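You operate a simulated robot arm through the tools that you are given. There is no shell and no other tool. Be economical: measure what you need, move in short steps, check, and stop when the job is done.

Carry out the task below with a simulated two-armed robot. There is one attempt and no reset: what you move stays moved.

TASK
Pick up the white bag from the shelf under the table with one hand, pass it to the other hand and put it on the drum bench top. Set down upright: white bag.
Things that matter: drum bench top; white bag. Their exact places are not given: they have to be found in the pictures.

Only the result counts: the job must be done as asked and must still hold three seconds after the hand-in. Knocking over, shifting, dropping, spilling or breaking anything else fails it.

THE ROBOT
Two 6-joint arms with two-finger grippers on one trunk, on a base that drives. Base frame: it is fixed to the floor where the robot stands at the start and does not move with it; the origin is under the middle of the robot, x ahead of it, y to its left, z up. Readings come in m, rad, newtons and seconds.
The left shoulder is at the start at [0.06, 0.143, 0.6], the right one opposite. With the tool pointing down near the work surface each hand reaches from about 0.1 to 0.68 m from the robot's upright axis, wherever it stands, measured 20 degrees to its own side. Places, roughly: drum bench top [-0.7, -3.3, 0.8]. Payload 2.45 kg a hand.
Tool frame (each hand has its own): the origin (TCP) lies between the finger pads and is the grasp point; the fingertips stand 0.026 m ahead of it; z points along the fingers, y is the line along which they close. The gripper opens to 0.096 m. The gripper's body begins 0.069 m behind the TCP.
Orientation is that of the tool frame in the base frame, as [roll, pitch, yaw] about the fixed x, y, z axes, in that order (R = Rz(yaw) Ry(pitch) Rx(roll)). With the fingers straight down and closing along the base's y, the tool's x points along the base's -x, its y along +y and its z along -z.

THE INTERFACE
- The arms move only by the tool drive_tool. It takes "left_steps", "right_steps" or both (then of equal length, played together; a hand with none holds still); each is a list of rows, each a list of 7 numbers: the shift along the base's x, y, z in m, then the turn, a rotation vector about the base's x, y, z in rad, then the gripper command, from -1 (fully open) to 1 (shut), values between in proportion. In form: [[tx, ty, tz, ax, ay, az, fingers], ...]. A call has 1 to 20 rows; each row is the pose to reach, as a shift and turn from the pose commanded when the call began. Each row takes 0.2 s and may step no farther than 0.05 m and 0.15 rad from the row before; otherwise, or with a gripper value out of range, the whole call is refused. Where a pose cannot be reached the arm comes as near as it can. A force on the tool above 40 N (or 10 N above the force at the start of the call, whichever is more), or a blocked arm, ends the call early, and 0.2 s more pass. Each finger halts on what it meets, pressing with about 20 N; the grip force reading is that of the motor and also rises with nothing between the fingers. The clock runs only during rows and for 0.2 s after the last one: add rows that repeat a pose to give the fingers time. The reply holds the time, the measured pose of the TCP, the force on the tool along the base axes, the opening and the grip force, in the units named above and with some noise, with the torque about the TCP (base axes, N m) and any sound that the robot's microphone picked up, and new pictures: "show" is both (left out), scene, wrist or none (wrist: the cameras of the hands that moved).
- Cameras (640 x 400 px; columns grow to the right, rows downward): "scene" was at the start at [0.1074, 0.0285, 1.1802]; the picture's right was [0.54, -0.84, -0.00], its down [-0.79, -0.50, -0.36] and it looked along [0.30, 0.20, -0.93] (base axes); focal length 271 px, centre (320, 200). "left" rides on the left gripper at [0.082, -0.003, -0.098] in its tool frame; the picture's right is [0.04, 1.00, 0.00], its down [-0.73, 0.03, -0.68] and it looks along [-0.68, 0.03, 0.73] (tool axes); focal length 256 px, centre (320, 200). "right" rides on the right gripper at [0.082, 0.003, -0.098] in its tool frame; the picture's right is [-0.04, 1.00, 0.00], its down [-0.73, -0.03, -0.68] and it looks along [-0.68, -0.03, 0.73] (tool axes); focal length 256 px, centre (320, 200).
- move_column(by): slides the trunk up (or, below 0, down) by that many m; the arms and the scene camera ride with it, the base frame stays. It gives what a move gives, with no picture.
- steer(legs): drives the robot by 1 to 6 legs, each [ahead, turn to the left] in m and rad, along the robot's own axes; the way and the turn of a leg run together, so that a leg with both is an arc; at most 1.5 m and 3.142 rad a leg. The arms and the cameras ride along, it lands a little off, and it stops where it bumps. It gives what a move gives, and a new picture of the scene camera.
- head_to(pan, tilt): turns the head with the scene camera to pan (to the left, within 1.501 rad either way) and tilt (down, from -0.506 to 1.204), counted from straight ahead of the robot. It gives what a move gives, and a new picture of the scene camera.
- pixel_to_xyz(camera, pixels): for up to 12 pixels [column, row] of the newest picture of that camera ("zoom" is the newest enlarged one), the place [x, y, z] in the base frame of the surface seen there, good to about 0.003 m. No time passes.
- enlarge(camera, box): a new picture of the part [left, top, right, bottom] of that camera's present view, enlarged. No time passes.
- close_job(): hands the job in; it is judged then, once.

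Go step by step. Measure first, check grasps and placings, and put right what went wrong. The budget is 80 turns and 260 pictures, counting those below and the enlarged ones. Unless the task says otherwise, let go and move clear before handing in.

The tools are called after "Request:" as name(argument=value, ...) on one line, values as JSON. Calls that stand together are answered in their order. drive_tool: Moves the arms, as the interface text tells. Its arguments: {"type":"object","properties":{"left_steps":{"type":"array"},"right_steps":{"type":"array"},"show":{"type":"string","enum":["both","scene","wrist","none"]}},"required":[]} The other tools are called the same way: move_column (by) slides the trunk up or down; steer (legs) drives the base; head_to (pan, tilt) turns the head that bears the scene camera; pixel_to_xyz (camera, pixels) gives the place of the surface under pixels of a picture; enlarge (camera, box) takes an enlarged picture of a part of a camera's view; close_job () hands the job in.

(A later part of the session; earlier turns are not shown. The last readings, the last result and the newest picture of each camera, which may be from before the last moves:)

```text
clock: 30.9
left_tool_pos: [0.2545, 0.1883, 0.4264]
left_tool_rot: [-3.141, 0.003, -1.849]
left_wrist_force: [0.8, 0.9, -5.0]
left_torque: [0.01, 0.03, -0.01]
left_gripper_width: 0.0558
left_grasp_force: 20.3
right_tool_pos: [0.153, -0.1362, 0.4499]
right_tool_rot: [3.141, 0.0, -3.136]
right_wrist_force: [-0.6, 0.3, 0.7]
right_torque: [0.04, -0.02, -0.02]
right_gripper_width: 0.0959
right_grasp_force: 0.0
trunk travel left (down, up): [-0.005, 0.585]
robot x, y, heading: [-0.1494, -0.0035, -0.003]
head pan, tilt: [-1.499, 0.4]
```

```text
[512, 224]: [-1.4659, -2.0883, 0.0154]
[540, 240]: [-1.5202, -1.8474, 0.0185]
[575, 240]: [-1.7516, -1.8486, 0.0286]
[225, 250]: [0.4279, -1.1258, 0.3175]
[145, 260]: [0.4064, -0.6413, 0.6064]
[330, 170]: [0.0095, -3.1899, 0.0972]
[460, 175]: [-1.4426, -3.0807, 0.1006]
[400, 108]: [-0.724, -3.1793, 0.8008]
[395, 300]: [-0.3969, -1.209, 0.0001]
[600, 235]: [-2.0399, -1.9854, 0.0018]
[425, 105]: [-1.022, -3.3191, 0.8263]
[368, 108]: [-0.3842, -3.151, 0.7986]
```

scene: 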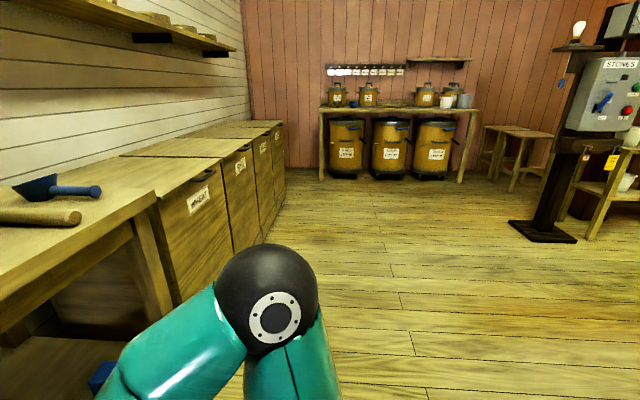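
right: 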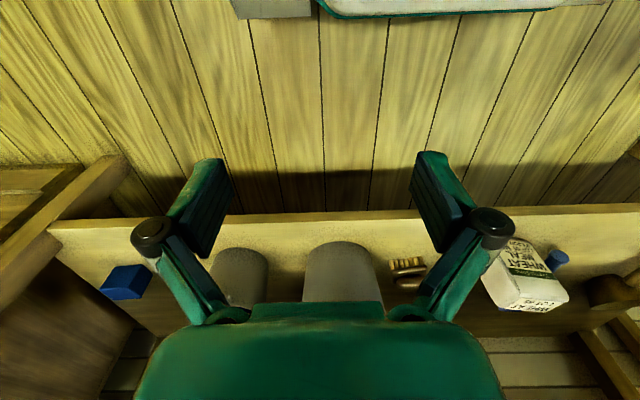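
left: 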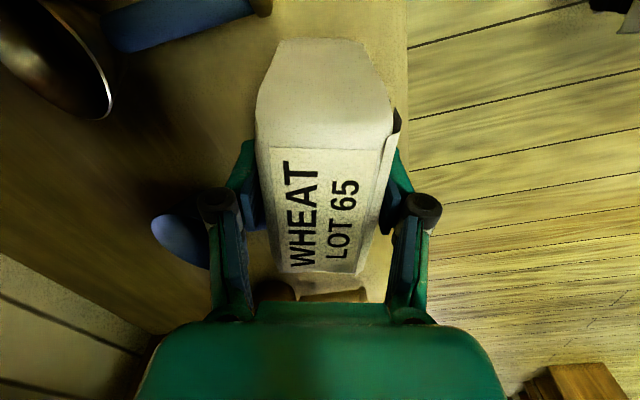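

The way is open: I'll back off, turn right to face the drum bench, and drive part of the way. Then I'll do the hand-over in the open.

Request:
head_to(pan=0.0, tilt=0.9)

Request:
steer(legs=[[-0.3, 0], [0, -1.571], [1.0, 0]])

```text
clock: 32.5
left_tool_pos: [0.2551, 0.1873, 0.4264]
left_tool_rot: [-3.141, -0.001, -1.849]
left_wrist_force: [0.6, 0.6, -5.7]
left_torque: [-0.03, -0.01, -0.01]
left_gripper_width: 0.0557
left_grasp_force: 20.1
right_tool_pos: [0.1528, -0.136, 0.4505]
right_tool_rot: [3.14, 0.0, -3.137]
right_wrist_force: [0.3, -0.3, -0.5]
right_torque: [0.0, -0.01, 0.02]
right_gripper_width: 0.096
right_grasp_force: 0.2
trunk travel left (down, up): [-0.005, 0.585]
robot x, y, heading: [-0.1502, 0.0017, -0.001]
head pan, tilt: [0.0, 0.901]
```

scene: 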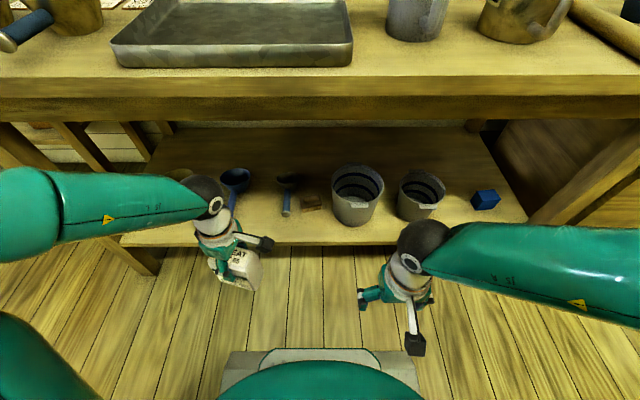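

```text
clock: 37.8
left_tool_pos: [-0.136, -0.317, 0.4277]
left_tool_rot: [3.141, 0.0, -3.068]
left_wrist_force: [-0.3, -0.5, -4.5]
left_torque: [0.04, 0.0, 0.03]
left_gripper_width: 0.056
left_grasp_force: 19.8
right_tool_pos: [-0.4771, -0.335, 0.4508]
right_tool_rot: [3.141, 0.0, 1.929]
right_wrist_force: [0.0, 0.0, -0.6]
right_torque: [0.0, 0.03, 0.0]
right_gripper_width: 0.0959
right_grasp_force: 0.0
trunk travel left (down, up): [-0.005, 0.585]
robot x, y, heading: [-0.4147, 0.0142, -1.244]
head pan, tilt: [0.0, 0.901]
stopped in leg 2: the robot was blocked; the commanded pose is now the measured one
```

scene: 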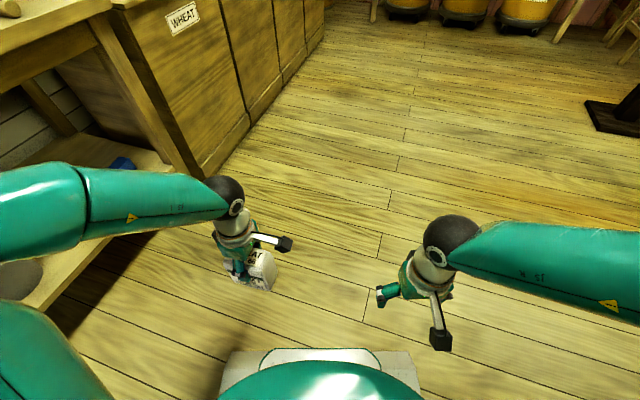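

The turn stopped short at heading -1.244: something touched. I'll look at the left elbow and table, and behind.

Request:
pixel_to_xyz(camera="scene", pixels=[[20, 200], [60, 180], [120, 190], [20, 330], [40, 80], [60, 40], [100, 30], [10, 90], [600, 250], [560, 245]])

Request:
head_to(pan=1.0, tilt=0.8)

Request:
head_to(pan=-1.5, tilt=0.8)

```text
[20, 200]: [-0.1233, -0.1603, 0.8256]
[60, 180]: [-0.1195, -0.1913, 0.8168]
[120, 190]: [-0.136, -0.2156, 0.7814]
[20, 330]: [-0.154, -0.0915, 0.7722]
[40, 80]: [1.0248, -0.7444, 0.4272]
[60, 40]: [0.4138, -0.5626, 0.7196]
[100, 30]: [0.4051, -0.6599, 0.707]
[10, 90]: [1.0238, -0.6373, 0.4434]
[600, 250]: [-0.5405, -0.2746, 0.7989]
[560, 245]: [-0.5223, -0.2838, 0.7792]
```

```text
clock: 39.0
left_tool_pos: [-0.1356, -0.3181, 0.4279]
left_tool_rot: [3.141, 0.002, -3.068]
left_wrist_force: [-0.2, 0.1, -5.0]
left_torque: [-0.02, 0.02, 0.0]
left_gripper_width: 0.0556
left_grasp_force: 20.1
right_tool_pos: [-0.475, -0.3364, 0.4518]
right_tool_rot: [-3.141, -0.001, 1.927]
right_wrist_force: [0.4, 0.1, -0.5]
right_torque: [0.02, -0.04, 0.0]
right_gripper_width: 0.096
right_grasp_force: 0.1
trunk travel left (down, up): [-0.005, 0.585]
robot x, y, heading: [-0.4112, 0.0148, -1.238]
head pan, tilt: [1.0, 0.799]
```

scene: 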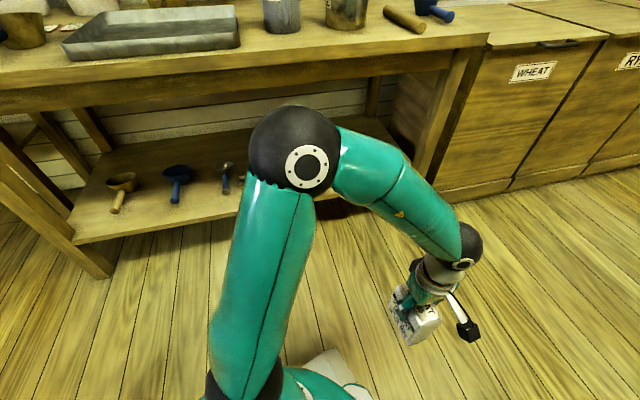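

```text
clock: 41.3
left_tool_pos: [-0.136, -0.3179, 0.4274]
left_tool_rot: [3.141, 0.002, -3.067]
left_wrist_force: [0.5, 0.2, -5.6]
left_torque: [0.02, -0.02, 0.01]
left_gripper_width: 0.0557
left_grasp_force: 20.4
right_tool_pos: [-0.4758, -0.3356, 0.4497]
right_tool_rot: [-3.141, 0.0, 1.929]
right_wrist_force: [0.0, -0.1, 0.6]
right_torque: [-0.01, 0.0, -0.04]
right_gripper_width: 0.0961
right_grasp_force: 0.1
trunk travel left (down, up): [-0.005, 0.585]
robot x, y, heading: [-0.4184, 0.0158, -1.244]
head pan, tilt: [-1.499, 0.799]
```

scene: 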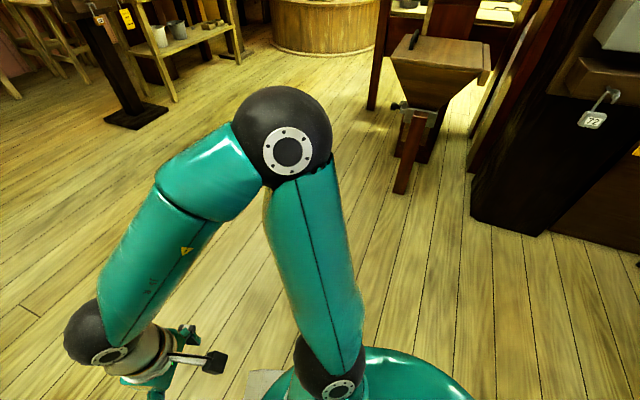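

Neither elbow is near anything, so something behind the base, likely the dark mill (510,220), was touched. I'll measure that.

Request:
pixel_to_xyz(camera="scene", pixels=[[475, 215], [510, 230], [540, 235], [630, 250], [403, 190], [427, 160], [460, 390], [430, 360], [600, 120], [605, 180], [490, 130], [270, 375]])

Request:
enlarge(camera="scene", box=[340, 0, 640, 400])

```text
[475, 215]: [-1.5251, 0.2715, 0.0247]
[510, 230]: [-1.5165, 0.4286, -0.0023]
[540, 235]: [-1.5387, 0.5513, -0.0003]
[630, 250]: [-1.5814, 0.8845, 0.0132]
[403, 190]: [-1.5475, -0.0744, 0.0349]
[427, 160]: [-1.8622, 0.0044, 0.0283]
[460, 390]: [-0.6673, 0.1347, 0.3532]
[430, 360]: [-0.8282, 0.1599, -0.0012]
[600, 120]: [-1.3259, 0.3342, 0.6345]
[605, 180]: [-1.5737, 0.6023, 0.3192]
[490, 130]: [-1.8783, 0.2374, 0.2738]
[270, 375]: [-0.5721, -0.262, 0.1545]
```

```text
1.00 times, centred on (490, 200) of scene (not enlarged: the box is as wide or as high as the picture)
```

zoom: 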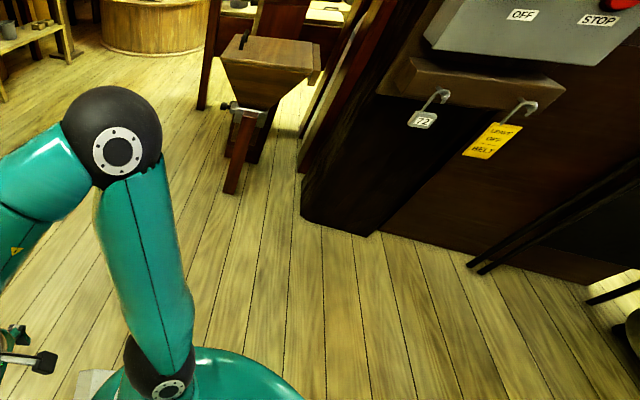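

I'll measure the round thing at the lower right corner of the zoom and the robot's own base.

Request:
pixel_to_xyz(camera="zoom", pixels=[[632, 330], [600, 310], [637, 360], [610, 295], [620, 390], [240, 370], [290, 395], [100, 375]])

Request:
head_to(pan=1.5, tilt=0.9)

Request:
head_to(pan=-1.5, tilt=1.2)

```text
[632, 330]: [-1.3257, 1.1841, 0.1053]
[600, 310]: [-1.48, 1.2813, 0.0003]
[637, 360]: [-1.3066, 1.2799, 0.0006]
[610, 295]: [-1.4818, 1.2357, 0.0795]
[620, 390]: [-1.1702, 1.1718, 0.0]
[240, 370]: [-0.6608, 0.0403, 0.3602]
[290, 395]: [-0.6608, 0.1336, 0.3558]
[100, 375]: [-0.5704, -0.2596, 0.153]
```

```text
clock: 43.9
left_tool_pos: [-0.1371, -0.3179, 0.4272]
left_tool_rot: [3.141, 0.003, -3.069]
left_wrist_force: [0.2, 0.3, -4.9]
left_torque: [-0.02, 0.04, 0.02]
left_gripper_width: 0.0559
left_grasp_force: 19.7
right_tool_pos: [-0.4763, -0.3347, 0.4504]
right_tool_rot: [3.141, 0.001, 1.929]
right_wrist_force: [0.1, -0.2, 0.1]
right_torque: [0.01, -0.01, -0.02]
right_gripper_width: 0.0959
right_grasp_force: 0.1
trunk travel left (down, up): [-0.005, 0.585]
robot x, y, heading: [-0.4114, 0.0128, -1.238]
head pan, tilt: [1.499, 0.901]
```

scene: 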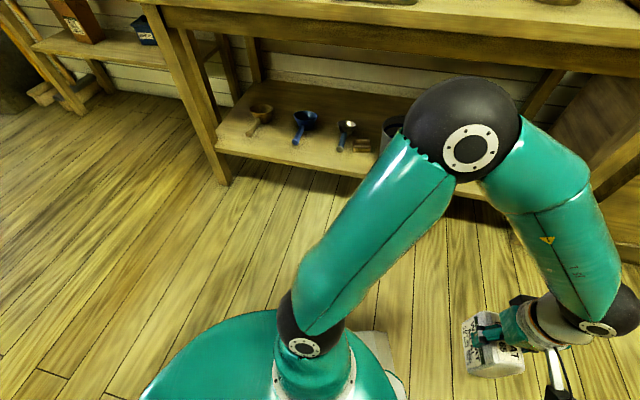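

```text
clock: 46.5
left_tool_pos: [-0.1364, -0.3163, 0.4263]
left_tool_rot: [3.142, 0.002, -3.069]
left_wrist_force: [-0.4, -0.2, -4.7]
left_torque: [-0.01, 0.02, 0.02]
left_gripper_width: 0.0559
left_grasp_force: 20.0
right_tool_pos: [-0.4761, -0.3354, 0.4509]
right_tool_rot: [-3.141, 0.0, 1.929]
right_wrist_force: [0.5, 0.6, -0.4]
right_torque: [0.02, 0.01, -0.04]
right_gripper_width: 0.0962
right_grasp_force: 0.1
trunk travel left (down, up): [-0.005, 0.585]
robot x, y, heading: [-0.4138, 0.0119, -1.243]
head pan, tilt: [-1.499, 1.201]
```

scene: 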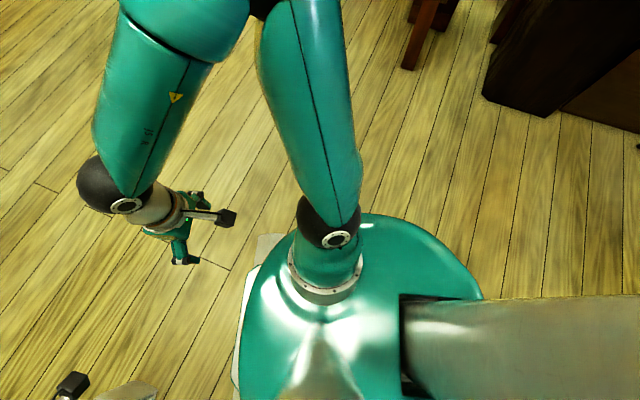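

Nothing visible within reach yet. I'll look with less tilt on both sides for things behind.

Request:
head_to(pan=-1.5, tilt=0.3)

Request:
head_to(pan=1.5, tilt=0.3)

```text
clock: 47.7
left_tool_pos: [-0.136, -0.3168, 0.4277]
left_tool_rot: [-3.142, 0.001, -3.069]
left_wrist_force: [-0.1, 0.2, -4.8]
left_torque: [-0.03, 0.02, 0.0]
left_gripper_width: 0.0561
left_grasp_force: 19.6
right_tool_pos: [-0.4761, -0.3354, 0.4511]
right_tool_rot: [3.141, -0.001, 1.929]
right_wrist_force: [0.0, 0.4, -0.7]
right_torque: [0.01, 0.02, -0.04]
right_gripper_width: 0.0961
right_grasp_force: 0.1
trunk travel left (down, up): [-0.005, 0.585]
robot x, y, heading: [-0.4137, 0.0131, -1.242]
head pan, tilt: [-1.499, 0.3]
```

scene: 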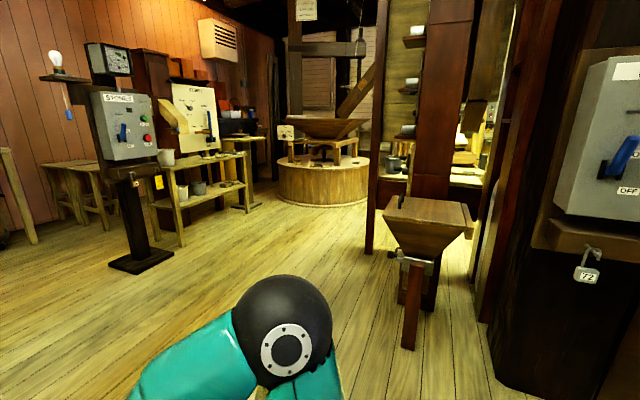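

```text
clock: 50.3
left_tool_pos: [-0.1357, -0.3183, 0.4266]
left_tool_rot: [-3.141, 0.002, -3.068]
left_wrist_force: [-0.2, -1.1, -4.9]
left_torque: [0.01, -0.01, -0.04]
left_gripper_width: 0.0559
left_grasp_force: 19.8
right_tool_pos: [-0.4756, -0.335, 0.4508]
right_tool_rot: [3.142, 0.001, 1.929]
right_wrist_force: [0.4, -0.5, 0.1]
right_torque: [0.0, -0.01, -0.01]
right_gripper_width: 0.0958
right_grasp_force: 0.2
trunk travel left (down, up): [-0.005, 0.585]
robot x, y, heading: [-0.4143, 0.0152, -1.238]
head pan, tilt: [1.499, 0.3]
```

scene: 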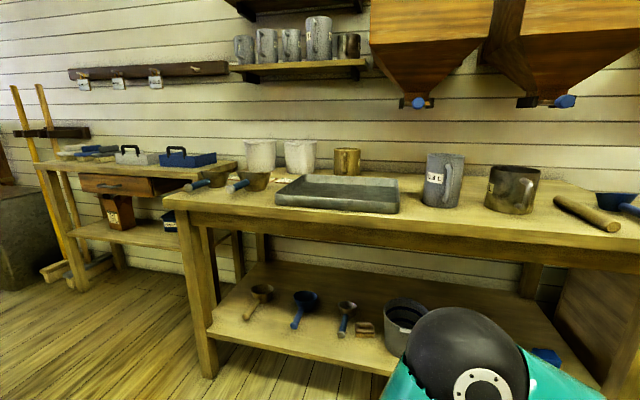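

All around the robot looks free. I'll try a small turn and watch whether it's really blocked.

Request:
steer(legs=[[0, -0.1]])

```text
clock: 51.3
left_tool_pos: [-0.1707, -0.3434, 0.4267]
left_tool_rot: [-3.142, 0.002, 3.115]
left_wrist_force: [-0.4, 0.0, -4.4]
left_torque: [0.04, 0.0, -0.01]
left_gripper_width: 0.0558
left_grasp_force: 20.1
right_tool_pos: [-0.5112, -0.328, 0.4501]
right_tool_rot: [3.141, -0.001, 1.828]
right_wrist_force: [0.5, 0.0, 0.0]
right_torque: [-0.01, -0.01, 0.02]
right_gripper_width: 0.0962
right_grasp_force: 0.1
trunk travel left (down, up): [-0.005, 0.585]
robot x, y, heading: [-0.4097, 0.0157, -1.337]
head pan, tilt: [1.499, 0.3]
```

scene: 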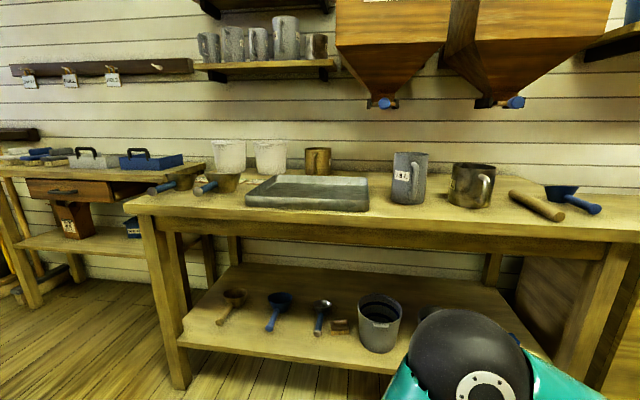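

The turn went through with no trouble. I'll move ahead into the open, then finish the turn.

Request:
head_to(pan=0.0, tilt=0.6)

Request:
steer(legs=[[0.5, 0], [0, -0.234], [0.5, 0]])

```text
clock: 52.9
left_tool_pos: [-0.1707, -0.3434, 0.427]
left_tool_rot: [-3.141, 0.002, 3.114]
left_wrist_force: [0.5, -0.2, -5.2]
left_torque: [-0.01, 0.03, 0.0]
left_gripper_width: 0.0559
left_grasp_force: 19.7
right_tool_pos: [-0.5108, -0.3276, 0.4507]
right_tool_rot: [3.14, 0.001, 1.83]
right_wrist_force: [0.1, -0.2, -0.5]
right_torque: [0.03, -0.03, -0.01]
right_gripper_width: 0.096
right_grasp_force: 0.1
trunk travel left (down, up): [-0.005, 0.585]
robot x, y, heading: [-0.4117, 0.0131, -1.34]
head pan, tilt: [0.0, 0.6]
```

scene: 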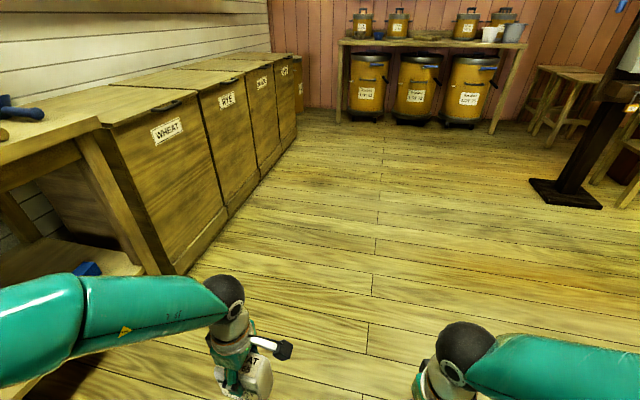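

```text
clock: 59.3
left_tool_pos: [-0.1342, -1.3685, 0.4275]
left_tool_rot: [3.14, 0.0, 2.89]
left_wrist_force: [0.7, 1.0, -5.1]
left_torque: [-0.01, 0.01, 0.0]
left_gripper_width: 0.056
left_grasp_force: 20.1
right_tool_pos: [-0.4627, -1.2783, 0.4511]
right_tool_rot: [3.142, -0.001, 1.605]
right_wrist_force: [-0.5, 0.1, 0.6]
right_torque: [0.06, 0.04, -0.01]
right_gripper_width: 0.096
right_grasp_force: 0.0
trunk travel left (down, up): [-0.005, 0.585]
robot x, y, heading: [-0.2893, -0.9652, -1.562]
head pan, tilt: [0.0, 0.6]
```

scene: 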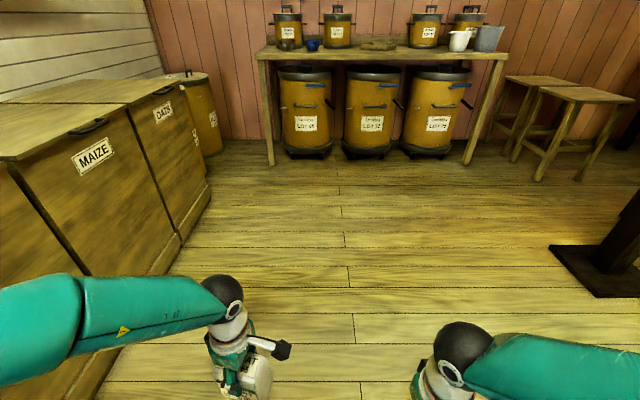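

The robot is now in open floor at (-0.29,-0.97), facing the bench. I'll raise the trunk 0.5 m for the bench height, then turn the bag so that its free end faces right for the other hand.

Request:
move_column(by=0.5)

Request:
drive_tool(left_steps=[[-0.01, 0, 0, 0, 0, -0.14, 1], [-0.02, 0, 0, 0, 0, -0.28, 1], [-0.03, 0, 0, 0, 0, -0.42, 1], [-0.04, 0, 0, 0, 0, -0.56, 1], [-0.05, 0, 0, 0, 0, -0.7, 1], [-0.06, 0, 0, 0, 0, -0.84, 1], [-0.07, 0, 0, 0, 0, -0.98, 1], [-0.08, 0, 0, 0, 0, -1.12, 1], [-0.09, 0, 0, 0, 0, -1.26, 1], [-0.1, 0, 0, 0, 0, -1.4, 1], [-0.1, 0, 0, 0, 0, -1.54, 1], [-0.1, 0, 0, 0, 0, -1.68, 1], [-0.1, 0, 0, 0, 0, -1.82, 1], [-0.1, 0, 0, 0, 0, -1.96, 1], [-0.1, 0, 0, 0, 0, -2.1, 1], [-0.1, 0, 0, 0, 0, -2.24, 1], [-0.1, 0, 0, 0, 0, -2.38, 1], [-0.1, 0, 0, 0, 0, -2.52, 1], [-0.1, 0, 0, 0, 0, -2.66, 1], [-0.1, 0, 0, 0, 0, -2.8, 1]], right_steps=[[-0.01, 0, 0, 0, 0, 0, -1], [-0.02, 0, 0, 0, 0, 0, -1], [-0.04, 0, 0, 0, 0, 0, -1], [-0.06, 0, 0, 0, 0, 0, -1], [-0.08, 0, 0, 0, 0, 0, -1], [-0.1, 0, 0, 0, 0, 0, -1], [-0.12, 0, 0, 0, 0, 0, -1], [-0.12, 0, 0, 0, 0, 0, -1], [-0.12, 0, 0, 0, 0, 0, -1], [-0.12, 0, 0, 0, 0, 0, -1], [-0.12, 0, 0, 0, 0, 0, -1], [-0.12, 0, 0, 0, 0, 0, -1], [-0.12, 0, 0, 0, 0, 0, -1], [-0.12, 0, 0, 0, 0, 0, -1], [-0.12, 0, 0, 0, 0, 0, -1], [-0.12, 0, 0, 0, 0, 0, -1], [-0.12, 0, 0, 0, 0, 0, -1], [-0.12, 0, 0, 0, 0, 0, -1], [-0.12, 0, 0, 0, 0, 0, -1], [-0.12, 0, 0, 0, 0, 0, -1]], show="scene")

```text
refused: 0.5 is not a number from -0.4 to 0.4
```

```text
clock: 63.5
left_tool_pos: [-0.2456, -1.286, 0.3103]
left_tool_rot: [3.096, 0.01, 0.099]
left_wrist_force: [-0.8, 0.5, -5.0]
left_torque: [0.04, -0.01, 0.0]
left_gripper_width: 0.0559
left_grasp_force: 20.0
left hand out of reach, approached as far as the arm can: row 15, 16, 17, 18, 19, 20
right_tool_pos: [-0.5838, -1.2781, 0.4514]
right_tool_rot: [-3.141, 0.0, 1.605]
right_wrist_force: [-0.3, 0.5, 0.4]
right_torque: [-0.01, 0.03, -0.01]
right_gripper_width: 0.0959
right_grasp_force: 0.0
trunk travel left (down, up): [-0.005, 0.585]
robot x, y, heading: [-0.2895, -0.9669, -1.566]
head pan, tilt: [0.0, 0.6]
```

scene: 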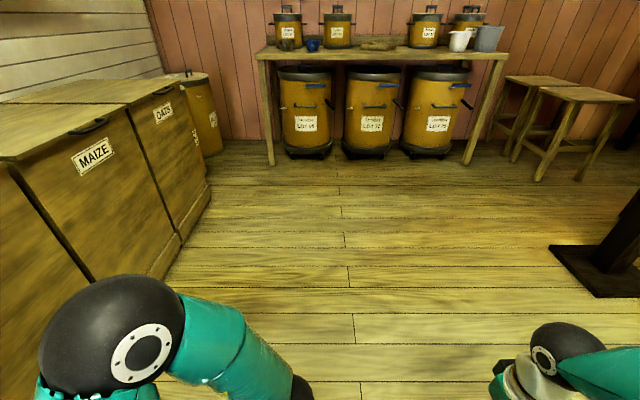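

The left wrist can't turn that far (limit reached at row 15), so I'll take the opposite arrangement. The left hand turns back to a 45° yaw, and the right hand will come in from the front-left direction, low under the camera.

Request:
drive_tool(left_steps=[[0.0, -0.01, 0.01, 0, 0, 0.14, 1], [0.0, -0.02, 0.03, 0, 0, 0.28, 1], [0.0, -0.03, 0.05, 0, 0, 0.42, 1], [0.0, -0.04, 0.07, 0, 0, 0.56, 1], [0.0, -0.05, 0.09, 0, 0, 0.7, 1], [0.0, -0.06, 0.1, 0, 0, 0.84, 1], [0.01, -0.08, 0.11, 0, 0, 0.98, 1], [0.01, -0.1, 0.12, 0, 0, 1.12, 1], [0.02, -0.12, 0.12, 0, 0, 1.26, 1], [0.03, -0.14, 0.12, 0, 0, 1.4, 1], [0.036, -0.16, 0.12, 0, 0, 1.54, 1], [0.036, -0.18, 0.12, 0, 0, 1.68, 1], [0.036, -0.18, 0.12, 0, 0, 1.82, 1], [0.036, -0.18, 0.12, 0, 0, 1.96, 1], [0.036, -0.18, 0.12, 0, 0, 2.1, 1], [0.036, -0.18, 0.12, 0, 0, 2.24, 1], [0.036, -0.18, 0.12, 0, 0, 2.26, 1]], show="none")

Request:
move_column(by=0.4)

Request:
head_to(pan=0.0, tilt=0.9)

```text
clock: 67.1
left_tool_pos: [-0.2014, -1.464, 0.4309]
left_tool_rot: [3.139, 0.0, 2.353]
left_wrist_force: [0.9, 0.6, -4.2]
left_torque: [0.03, 0.0, 0.0]
left_gripper_width: 0.0558
left_grasp_force: 20.1
left hand out of reach, approached as far as the arm can: row 1, 2, 3, 4
right_tool_pos: [-0.581, -1.2786, 0.4524]
right_tool_rot: [-3.141, 0.001, 1.604]
right_wrist_force: [-0.7, -0.4, 0.0]
right_torque: [0.0, 0.01, 0.01]
right_gripper_width: 0.0962
right_grasp_force: 0.0
trunk travel left (down, up): [-0.005, 0.585]
robot x, y, heading: [-0.2908, -0.9679, -1.563]
head pan, tilt: [0.0, 0.6]
```

```text
clock: 71.0
left_tool_pos: [-0.2001, -1.4635, 0.8308]
left_tool_rot: [3.139, 0.001, 2.351]
left_wrist_force: [-0.8, 0.3, -5.0]
left_torque: [0.01, 0.02, -0.01]
left_gripper_width: 0.0561
left_grasp_force: 20.5
right_tool_pos: [-0.582, -1.2789, 0.8534]
right_tool_rot: [3.141, -0.001, 1.602]
right_wrist_force: [0.9, 0.6, -0.4]
right_torque: [-0.01, -0.01, 0.05]
right_gripper_width: 0.096
right_grasp_force: 0.0
trunk travel left (down, up): [-0.405, 0.185]
robot x, y, heading: [-0.2916, -0.9646, -1.563]
head pan, tilt: [0.0, 0.6]
```

```text
clock: 71.8
left_tool_pos: [-0.2006, -1.4629, 0.8321]
left_tool_rot: [3.141, 0.0, 2.351]
left_wrist_force: [-0.1, 0.2, -4.3]
left_torque: [-0.03, 0.04, 0.01]
left_gripper_width: 0.0558
left_grasp_force: 20.1
right_tool_pos: [-0.5824, -1.2778, 0.8531]
right_tool_rot: [3.141, 0.0, 1.604]
right_wrist_force: [0.5, 0.4, -0.1]
right_torque: [0.0, -0.01, 0.0]
right_gripper_width: 0.0959
right_grasp_force: 0.2
trunk travel left (down, up): [-0.405, 0.185]
robot x, y, heading: [-0.2943, -0.9692, -1.561]
head pan, tilt: [0.0, 0.901]
```

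scene: 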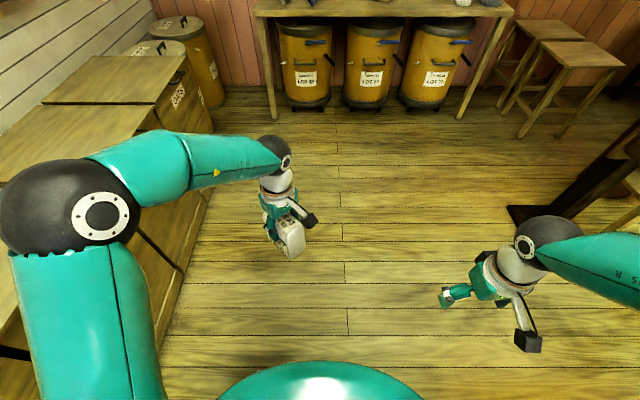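

Bag hangs well at (290,240). For the right hand to be horizontal with its camera up, it first needs a yaw of about -2.39; I'll try that turn.

Request:
drive_tool(right_steps=[[0, 0, 0, 0, 0, -0.141, -1], [0, 0, 0, 0, 0, -0.282, -1], [0, 0, 0, 0, 0, -0.423, -1], [0, 0, 0, 0, 0, -0.564, -1], [0, 0, 0, 0, 0, -0.705, -1], [0, 0, 0, 0, 0, -0.846, -1], [0, 0, 0, 0, 0, -0.987, -1], [0, 0, 0, 0, 0, -1.128, -1], [0, 0, 0, 0, 0, -1.269, -1], [0, 0, 0, 0, 0, -1.41, -1], [0, 0, 0, 0, 0, -1.551, -1], [0, 0, 0, 0, 0, -1.692, -1], [0, 0, 0, 0, 0, -1.833, -1], [0, 0, 0, 0, 0, -1.974, -1], [0, 0, 0, 0, 0, -2.115, -1], [0, 0, 0, 0, 0, -2.256, -1], [0, 0, 0, 0, 0, -2.393, -1]], show="scene")

```text
clock: 75.3
left_tool_pos: [-0.2011, -1.4625, 0.8305]
left_tool_rot: [3.139, 0.0, 2.349]
left_wrist_force: [-1.0, -0.4, -5.3]
left_torque: [0.01, 0.02, 0.0]
left_gripper_width: 0.056
left_grasp_force: 20.5
right_tool_pos: [-0.5822, -1.2778, 0.853]
right_tool_rot: [-3.142, 0.003, -0.79]
right_wrist_force: [0.4, 0.7, 0.0]
right_torque: [0.02, 0.0, -0.06]
right_gripper_width: 0.096
right_grasp_force: 0.0
trunk travel left (down, up): [-0.405, 0.185]
robot x, y, heading: [-0.292, -0.968, -1.562]
head pan, tilt: [0.0, 0.901]
```

scene: 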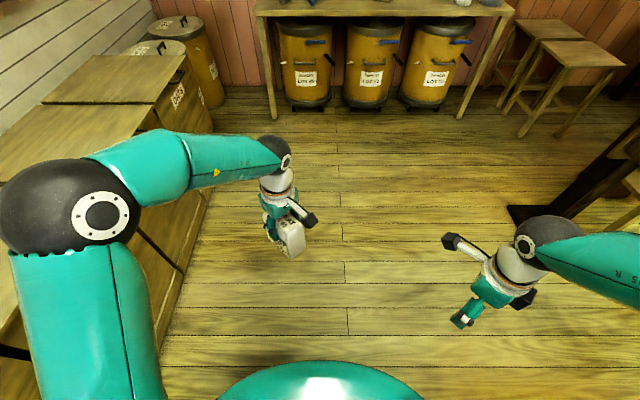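

The right hand turned freely, so the wrists range widely in this sense. The left can likewise turn +π to put its camera on the far side, leaving the near end of the bag free for the right hand.

Request:
drive_tool(left_steps=[[0, 0, 0, 0, 0, 0.149, 1], [0, 0, 0, 0, 0, 0.298, 1], [0, 0, 0, 0, 0, 0.447, 1], [0, 0, 0, 0, 0, 0.596, 1], [0, 0, 0, 0, 0, 0.745, 1], [0, 0, 0, 0, 0, 0.894, 1], [0, 0, 0, 0, 0, 1.043, 1], [0, 0, 0, 0, 0, 1.192, 1], [0, 0, 0, 0, 0, 1.341, 1], [0, 0, 0, 0, 0, 1.49, 1], [0, 0, 0, 0, 0, 1.639, 1], [0, 0, 0, 0, 0, 1.788, 1], [0, 0, 0, 0, 0, 1.937, 1], [0, 0, 0, 0, 0, 2.086, 1], [0, 0, 0, 0, 0, 2.235, 1], [0, 0, 0, 0, 0, 2.384, 1], [0, 0, 0, 0, 0, 2.533, 1], [0, 0, 0, 0, 0, 2.682, 1], [0, 0, 0, 0, 0, 2.831, 1], [0, 0, 0, 0, 0, 2.98, 1]], show="scene")

```text
clock: 79.5
left_tool_pos: [-0.2013, -1.464, 0.8317]
left_tool_rot: [-3.141, 0.002, -0.95]
left_wrist_force: [0.0, -0.8, -5.1]
left_torque: [-0.02, 0.0, 0.02]
left_gripper_width: 0.0558
left_grasp_force: 20.3
right_tool_pos: [-0.583, -1.2783, 0.8511]
right_tool_rot: [3.141, 0.002, -0.79]
right_wrist_force: [-0.2, -0.3, 0.1]
right_torque: [-0.03, 0.03, 0.0]
right_gripper_width: 0.096
right_grasp_force: 0.1
trunk travel left (down, up): [-0.405, 0.185]
robot x, y, heading: [-0.2919, -0.971, -1.562]
head pan, tilt: [0.0, 0.901]
```

scene: 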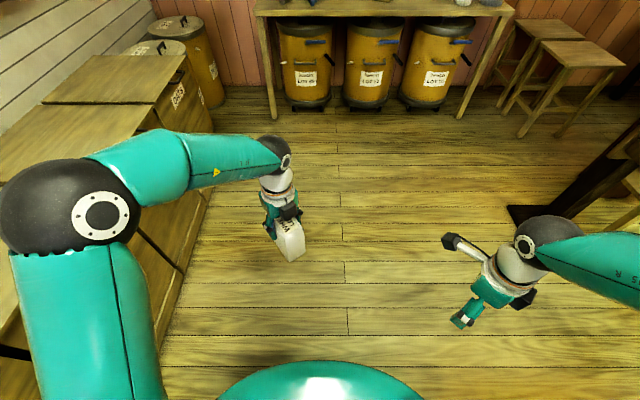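

The left camera is now on the far side and the bag's near end is free (290,240). I'll shift the right hand forward, align its yaw, then pitch it to horizontal.

Request:
drive_tool(right_steps=[[0.03, -0.03, -0.02, 0, 0, -0.08, -1], [0.06, -0.06, -0.04, 0, 0, -0.16, -1], [0.09, -0.08, -0.06, 0, 0, -0.16, -1], [0.12, -0.1, -0.08, 0, 0, -0.16, -1]], show="none")

Request:
drive_tool(right_steps=[[0, 0, 0, -0.116, -0.083, 0, -1], [0, 0, 0, -0.232, -0.166, 0, -1], [0, 0, 0, -0.348, -0.249, 0, -1], [0, 0, 0, -0.464, -0.332, 0, -1], [0, 0, 0, -0.58, -0.415, 0, -1], [0, 0, 0, -0.696, -0.498, 0, -1], [0, 0, 0, -0.812, -0.581, 0, -1], [0, 0, 0, -0.928, -0.664, 0, -1], [0, 0, 0, -1.044, -0.747, 0, -1], [0, 0, 0, -1.16, -0.83, 0, -1], [0, 0, 0, -1.277, -0.914, 0, -1], [0, 0, 0, -1.277, -0.914, 0, -1]])

```text
clock: 80.5
left_tool_pos: [-0.2002, -1.4637, 0.8312]
left_tool_rot: [3.141, 0.001, -0.953]
left_wrist_force: [0.1, -0.2, -5.3]
left_torque: [0.01, 0.0, 0.0]
left_gripper_width: 0.0561
left_grasp_force: 20.6
right_tool_pos: [-0.4621, -1.3789, 0.7729]
right_tool_rot: [3.141, 0.002, -0.95]
right_wrist_force: [0.3, -0.5, -0.1]
right_torque: [0.02, 0.02, 0.0]
right_gripper_width: 0.096
right_grasp_force: 0.1
trunk travel left (down, up): [-0.405, 0.185]
robot x, y, heading: [-0.2913, -0.9652, -1.564]
head pan, tilt: [0.0, 0.901]
```

```text
clock: 83.2
left_tool_pos: [-0.1997, -1.4641, 0.831]
left_tool_rot: [-3.141, 0.001, -0.951]
left_wrist_force: [0.2, 0.5, -5.0]
left_torque: [-0.03, 0.01, 0.01]
left_gripper_width: 0.0559
left_grasp_force: 19.9
right_tool_pos: [-0.4609, -1.378, 0.7719]
right_tool_rot: [1.487, -1.568, 0.703]
right_wrist_force: [-0.4, 0.0, 0.5]
right_torque: [-0.01, 0.02, -0.02]
right_gripper_width: 0.096
right_grasp_force: 0.0
right hand out of reach, approached as far as the arm can: row 4, 5, 6, 7, 8, 9, 10
trunk travel left (down, up): [-0.405, 0.185]
robot x, y, heading: [-0.2912, -0.967, -1.563]
head pan, tilt: [0.0, 0.901]
```

scene: 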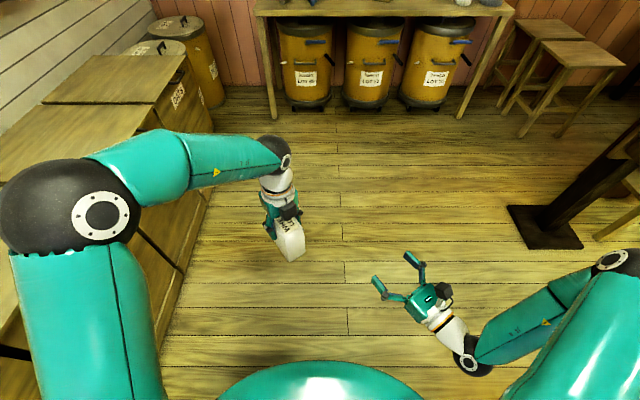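
right: 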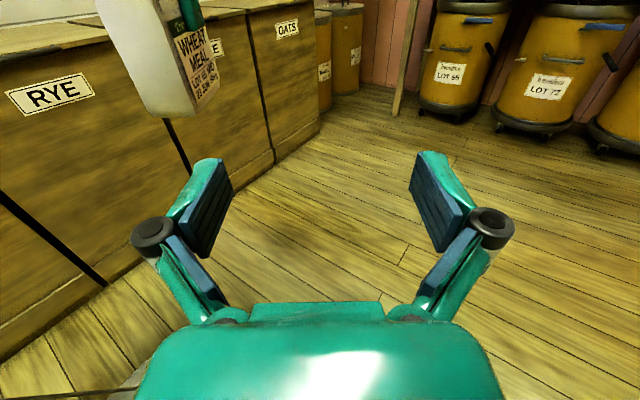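

The right hand reached horizontal, camera up, at (-0.461,-1.378,0.772); the bag is up-left in its view. I'll move sideways to line up with the bag at a safe distance.

Request:
drive_tool(right_steps=[[0.033, 0.0235, 0, 0, 0, 0, -1], [0.066, 0.047, 0, 0, 0, 0, -1], [0.099, 0.0705, 0, 0, 0, 0, -1], [0.1315, 0.094, 0, 0, 0, 0, -1], [0.1315, 0.094, 0, 0, 0, 0, -1]])

```text
clock: 84.2
left_tool_pos: [-0.202, -1.4627, 0.8318]
left_tool_rot: [-3.14, 0.0, -0.956]
left_wrist_force: [-1.4, -0.1, -3.9]
left_torque: [-0.02, -0.04, 0.0]
left_gripper_width: 0.0559
left_grasp_force: 20.3
right_tool_pos: [-0.3242, -1.363, 0.6933]
right_tool_rot: [0.927, -1.357, 1.197]
right_wrist_force: [1.2, 0.2, -0.7]
right_torque: [-0.01, 0.05, 0.03]
right_gripper_width: 0.0962
right_grasp_force: 0.0
right hand out of reach, approached as far as the arm can: row 1, 2, 3, 4, 5
trunk travel left (down, up): [-0.405, 0.185]
robot x, y, heading: [-0.2892, -0.9694, -1.562]
head pan, tilt: [0.0, 0.901]
stopped in row 5 (right hand): the arm was blocked; the commanded pose is now the measured one
```

scene: 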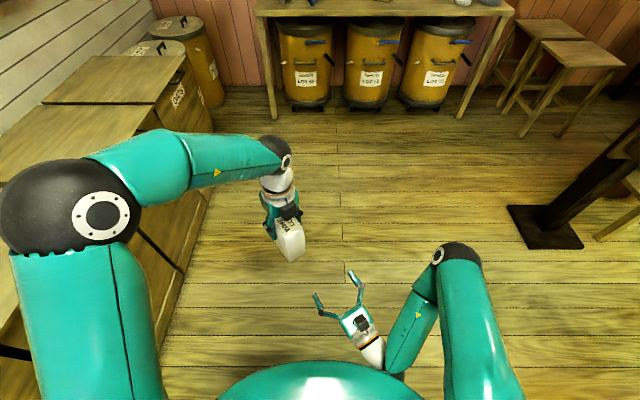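
right: 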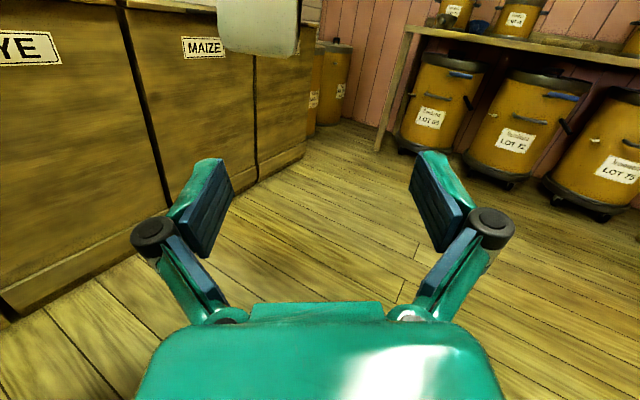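

That spot is too close to the robot's own body for the right arm. I'll back the right hand out to where it was comfortable and level it, then bring the bag further out to meet it.

Request:
drive_tool(right_steps=[[-0.035, -0.01, 0.02, 0.05, -0.02, 0.02, -1], [-0.07, -0.02, 0.04, 0.1, -0.04, 0.04, -1], [-0.105, -0.03, 0.06, 0.15, -0.06, 0.06, -1], [-0.136, -0.045, 0.079, 0.198, -0.078, 0.078, -1], [-0.136, -0.085, 0.079, 0.198, -0.078, 0.078, -1], [-0.136, -0.085, 0.079, 0.198, -0.078, 0.078, -1]], show="scene")

```text
clock: 85.7
left_tool_pos: [-0.2008, -1.4628, 0.8323]
left_tool_rot: [-3.14, 0.002, -0.954]
left_wrist_force: [0.2, -0.1, -4.7]
left_torque: [-0.04, 0.02, 0.0]
left_gripper_width: 0.0557
left_grasp_force: 20.4
right_tool_pos: [-0.4598, -1.4481, 0.7721]
right_tool_rot: [-0.755, -1.564, 2.952]
right_wrist_force: [0.0, -1.0, -0.7]
right_torque: [0.02, 0.01, -0.02]
right_gripper_width: 0.0958
right_grasp_force: 0.0
trunk travel left (down, up): [-0.405, 0.185]
robot x, y, heading: [-0.2947, -0.9689, -1.562]
head pan, tilt: [0.0, 0.901]
```

scene: 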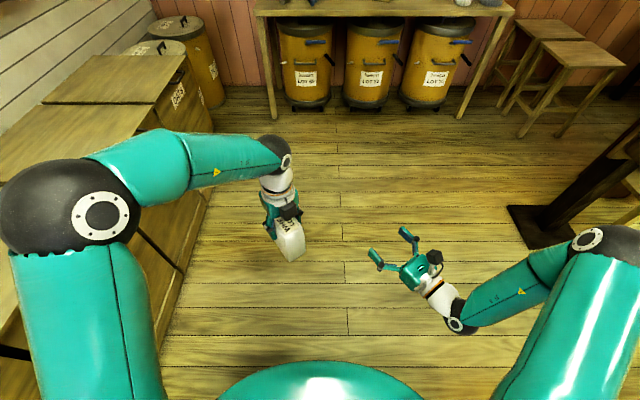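

The right hand is level again at (-0.460,-1.448,0.772). I'll bring the bag out and right to (-0.33,-1.55).

Request:
drive_tool(left_steps=[[-0.02, -0.03, 0, 0, 0, 0, 1], [-0.05, -0.06, 0, 0, 0, 0, 1], [-0.08, -0.087, 0, 0, 0, 0, 1], [-0.11, -0.087, 0, 0, 0, 0, 1], [-0.13, -0.087, 0, 0, 0, 0, 1], [-0.13, -0.087, 0, 0, 0, 0, 1]], right_steps=[[0.0, 0.0, 0, 0, 0, 0, -1], [0.0, 0.0, 0, 0, 0, 0, -1], [0.0, 0.0, 0, 0, 0, 0, -1], [0.01, 0.007, 0, 0, 0, 0, -1], [0.025, 0.018, 0, 0, 0, 0, -1], [0.037, 0.027, 0, 0, 0, 0, -1]])

```text
clock: 87.0
left_tool_pos: [-0.3325, -1.5504, 0.8335]
left_tool_rot: [3.141, 0.001, -0.954]
left_wrist_force: [-0.3, 0.0, -5.2]
left_torque: [0.0, 0.02, 0.0]
left_gripper_width: 0.0558
left_grasp_force: 19.7
right_tool_pos: [-0.4229, -1.4211, 0.7713]
right_tool_rot: [-0.568, -1.563, 2.772]
right_wrist_force: [0.0, -0.4, -0.3]
right_torque: [0.0, 0.02, -0.01]
right_gripper_width: 0.0958
right_grasp_force: 0.0
trunk travel left (down, up): [-0.405, 0.185]
robot x, y, heading: [-0.2884, -0.9686, -1.556]
head pan, tilt: [0.0, 0.901]
```

scene: 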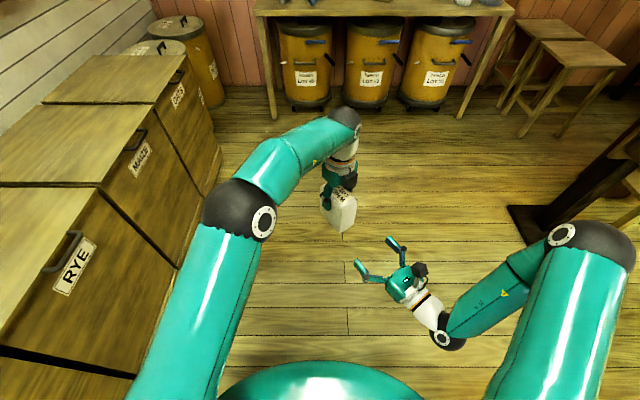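
right: 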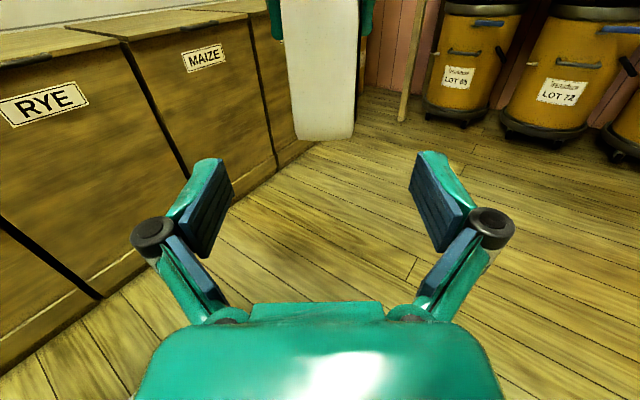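
left: 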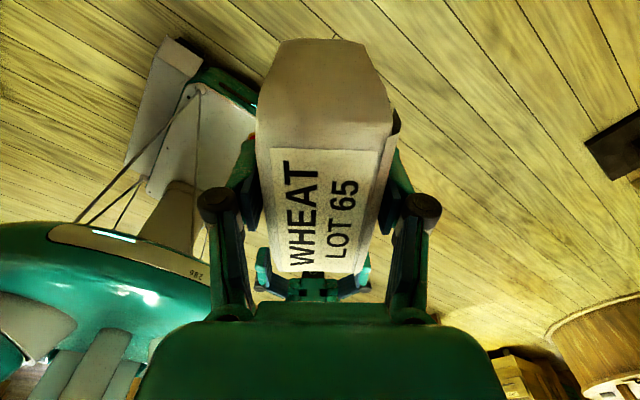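

The bag sits centred in the right hand's view (bottom columns 290–355). I'll advance along the pointing direction, 0.09 first.

Request:
drive_tool(right_steps=[[0.026, -0.036, 0, 0, 0, 0, -1], [0.053, -0.073, 0, 0, 0, 0, -1], [0.053, -0.073, 0, 0, 0, 0, -1]])

```text
clock: 87.8
left_tool_pos: [-0.3325, -1.5495, 0.8314]
left_tool_rot: [3.14, 0.002, -0.953]
left_wrist_force: [-0.3, 1.1, -5.1]
left_torque: [-0.02, -0.03, -0.01]
left_gripper_width: 0.0556
left_grasp_force: 20.0
right_tool_pos: [-0.3682, -1.4958, 0.7719]
right_tool_rot: [-0.748, -1.563, 2.95]
right_wrist_force: [-0.2, -0.1, 0.3]
right_torque: [-0.02, -0.05, -0.01]
right_gripper_width: 0.0959
right_grasp_force: 0.0
trunk travel left (down, up): [-0.405, 0.185]
robot x, y, heading: [-0.2932, -0.9635, -1.568]
head pan, tilt: [0.0, 0.901]
```

scene: 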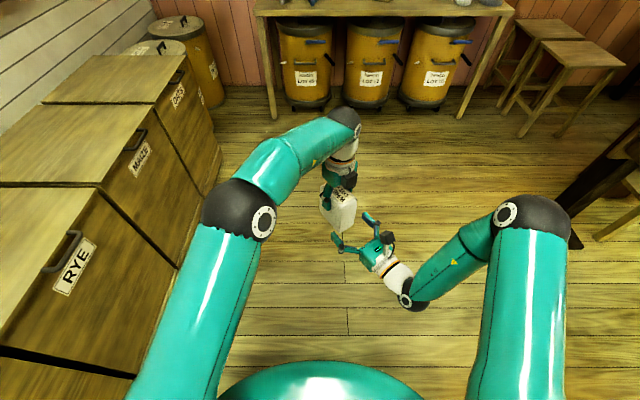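
right: 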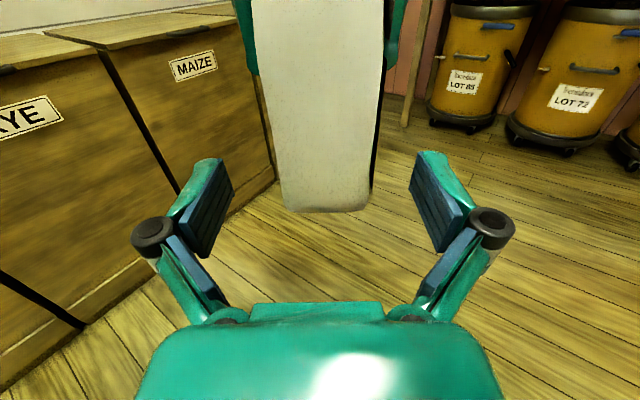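

Alignment stays centred (columns 283–370 between pads at 231 and 410). I'll go in the last 4.8 cm.

Request:
drive_tool(right_steps=[[0.014, -0.02, 0, 0, 0, 0, -1], [0.028, -0.039, 0, 0, 0, 0, -1], [0.028, -0.039, 0, 0, 0, 0, -1]])

```text
clock: 88.7
left_tool_pos: [-0.3313, -1.5505, 0.8317]
left_tool_rot: [-3.141, 0.0, -0.953]
left_wrist_force: [0.4, -0.4, -5.0]
left_torque: [0.01, 0.01, -0.01]
left_gripper_width: 0.0558
left_grasp_force: 19.9
right_tool_pos: [-0.3425, -1.5341, 0.7726]
right_tool_rot: [-0.668, -1.563, 2.87]
right_wrist_force: [0.0, 0.5, 0.1]
right_torque: [-0.01, 0.0, -0.01]
right_gripper_width: 0.096
right_grasp_force: 0.1
trunk travel left (down, up): [-0.405, 0.185]
robot x, y, heading: [-0.2938, -0.9712, -1.566]
head pan, tilt: [0.0, 0.901]
```

scene: 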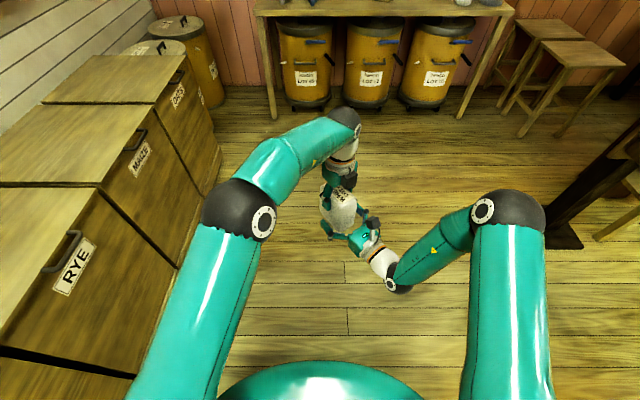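
right: 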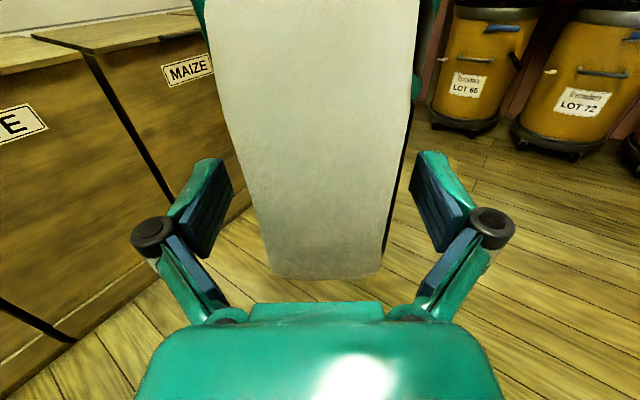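

Both pads straddle the bag and the hands are clear of each other. Closing the right gripper.

Request:
drive_tool(right_steps=[[0, 0, 0, 0, 0, 0, -0.4], [0, 0, 0, 0, 0, 0, 0.0], [0, 0, 0, 0, 0, 0, 1], [0, 0, 0, 0, 0, 0, 1], [0, 0, 0, 0, 0, 0, 1], [0, 0, 0, 0, 0, 0, 1]], show="wrist")

```text
clock: 90.0
left_tool_pos: [-0.3316, -1.5484, 0.8321]
left_tool_rot: [-3.141, 0.001, -0.954]
left_wrist_force: [10.5, 4.6, -2.2]
left_torque: [0.16, -0.5, 0.11]
left_gripper_width: 0.0556
left_grasp_force: 19.8
right_tool_pos: [-0.3426, -1.5332, 0.7719]
right_tool_rot: [-0.733, -1.562, 2.933]
right_wrist_force: [-10.9, -4.7, 0.1]
right_torque: [0.12, -0.1, -0.28]
right_gripper_width: 0.0559
right_grasp_force: 20.1
trunk travel left (down, up): [-0.405, 0.185]
robot x, y, heading: [-0.2924, -0.9662, -1.566]
head pan, tilt: [0.0, 0.901]
```

right: 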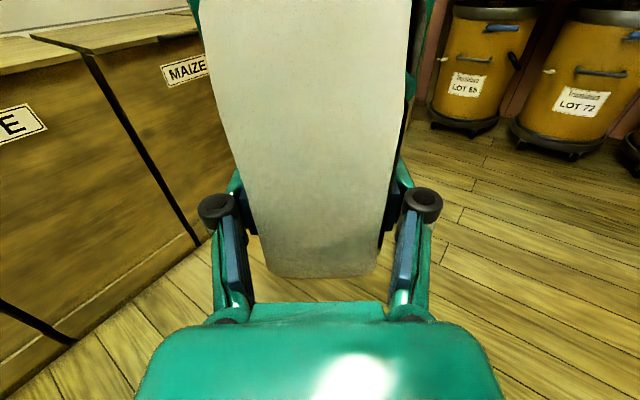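

Gripped at 0.056, 20 N, with an 11 N sideways strain between the hands. I'll ease the right hand 3 mm in the direction it's pushed to relieve it.

Request:
drive_tool(right_steps=[[-0.0013, -0.0009, 0, 0, 0, 0, 1], [-0.0025, -0.0018, 0, 0, 0, 0, 1], [-0.0025, -0.0018, 0, 0, 0, 0, 1]], show="none")

```text
clock: 90.8
left_tool_pos: [-0.3325, -1.5501, 0.8327]
left_tool_rot: [3.14, 0.001, -0.954]
left_wrist_force: [3.6, -0.7, -0.4]
left_torque: [0.17, -0.24, 0.43]
left_gripper_width: 0.056
left_grasp_force: 19.6
right_tool_pos: [-0.3433, -1.5348, 0.7724]
right_tool_rot: [-0.773, -1.565, 2.978]
right_wrist_force: [-4.0, 1.0, 0.2]
right_torque: [-0.15, 0.0, -0.51]
right_gripper_width: 0.056
right_grasp_force: 19.8
trunk travel left (down, up): [-0.405, 0.185]
robot x, y, heading: [-0.2919, -0.9678, -1.559]
head pan, tilt: [0.0, 0.901]
```

The strain is mostly gone. I'll open the left hand and watch the right hand's load.

Request:
drive_tool(left_steps=[[0, 0, 0, 0, 0, 0, 0.3], [0, 0, 0, 0, 0, 0, -0.3], [0, 0, 0, 0, 0, 0, -1], [0, 0, 0, 0, 0, 0, -1], [0, 0, 0, 0, 0, 0, -1]], show="both")

```text
clock: 92.0
left_tool_pos: [-0.3321, -1.5496, 0.8321]
left_tool_rot: [3.141, 0.003, -0.953]
left_wrist_force: [-0.9, -0.2, -0.6]
left_torque: [0.04, 0.0, -0.01]
left_gripper_width: 0.0958
left_grasp_force: 0.1
right_tool_pos: [-0.3444, -1.5345, 0.7723]
right_tool_rot: [-0.708, -1.563, 2.907]
right_wrist_force: [-0.5, 0.0, 0.5]
right_torque: [0.04, 0.04, -0.01]
right_gripper_width: 0.0557
right_grasp_force: 20.4
trunk travel left (down, up): [-0.405, 0.185]
robot x, y, heading: [-0.2887, -0.9658, -1.564]
head pan, tilt: [0.0, 0.901]
```

scene: 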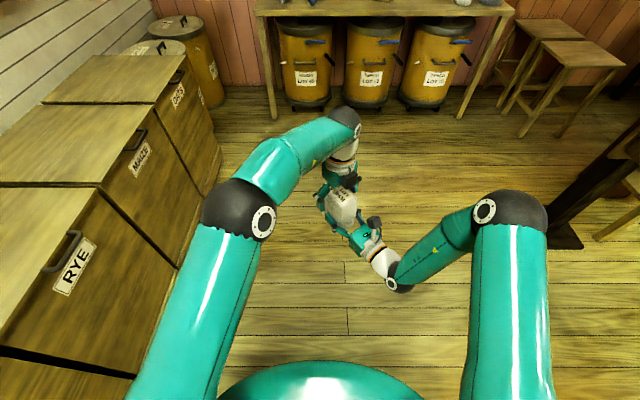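
left: 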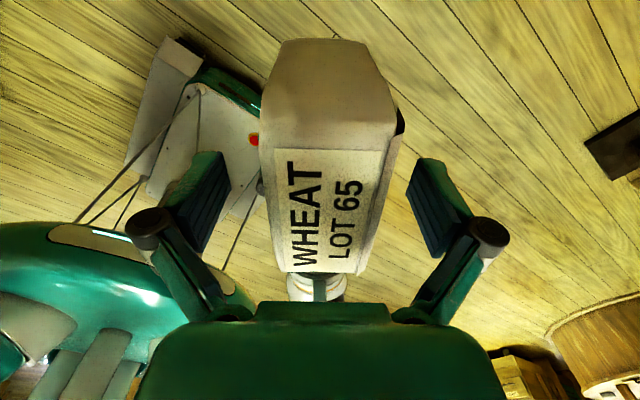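

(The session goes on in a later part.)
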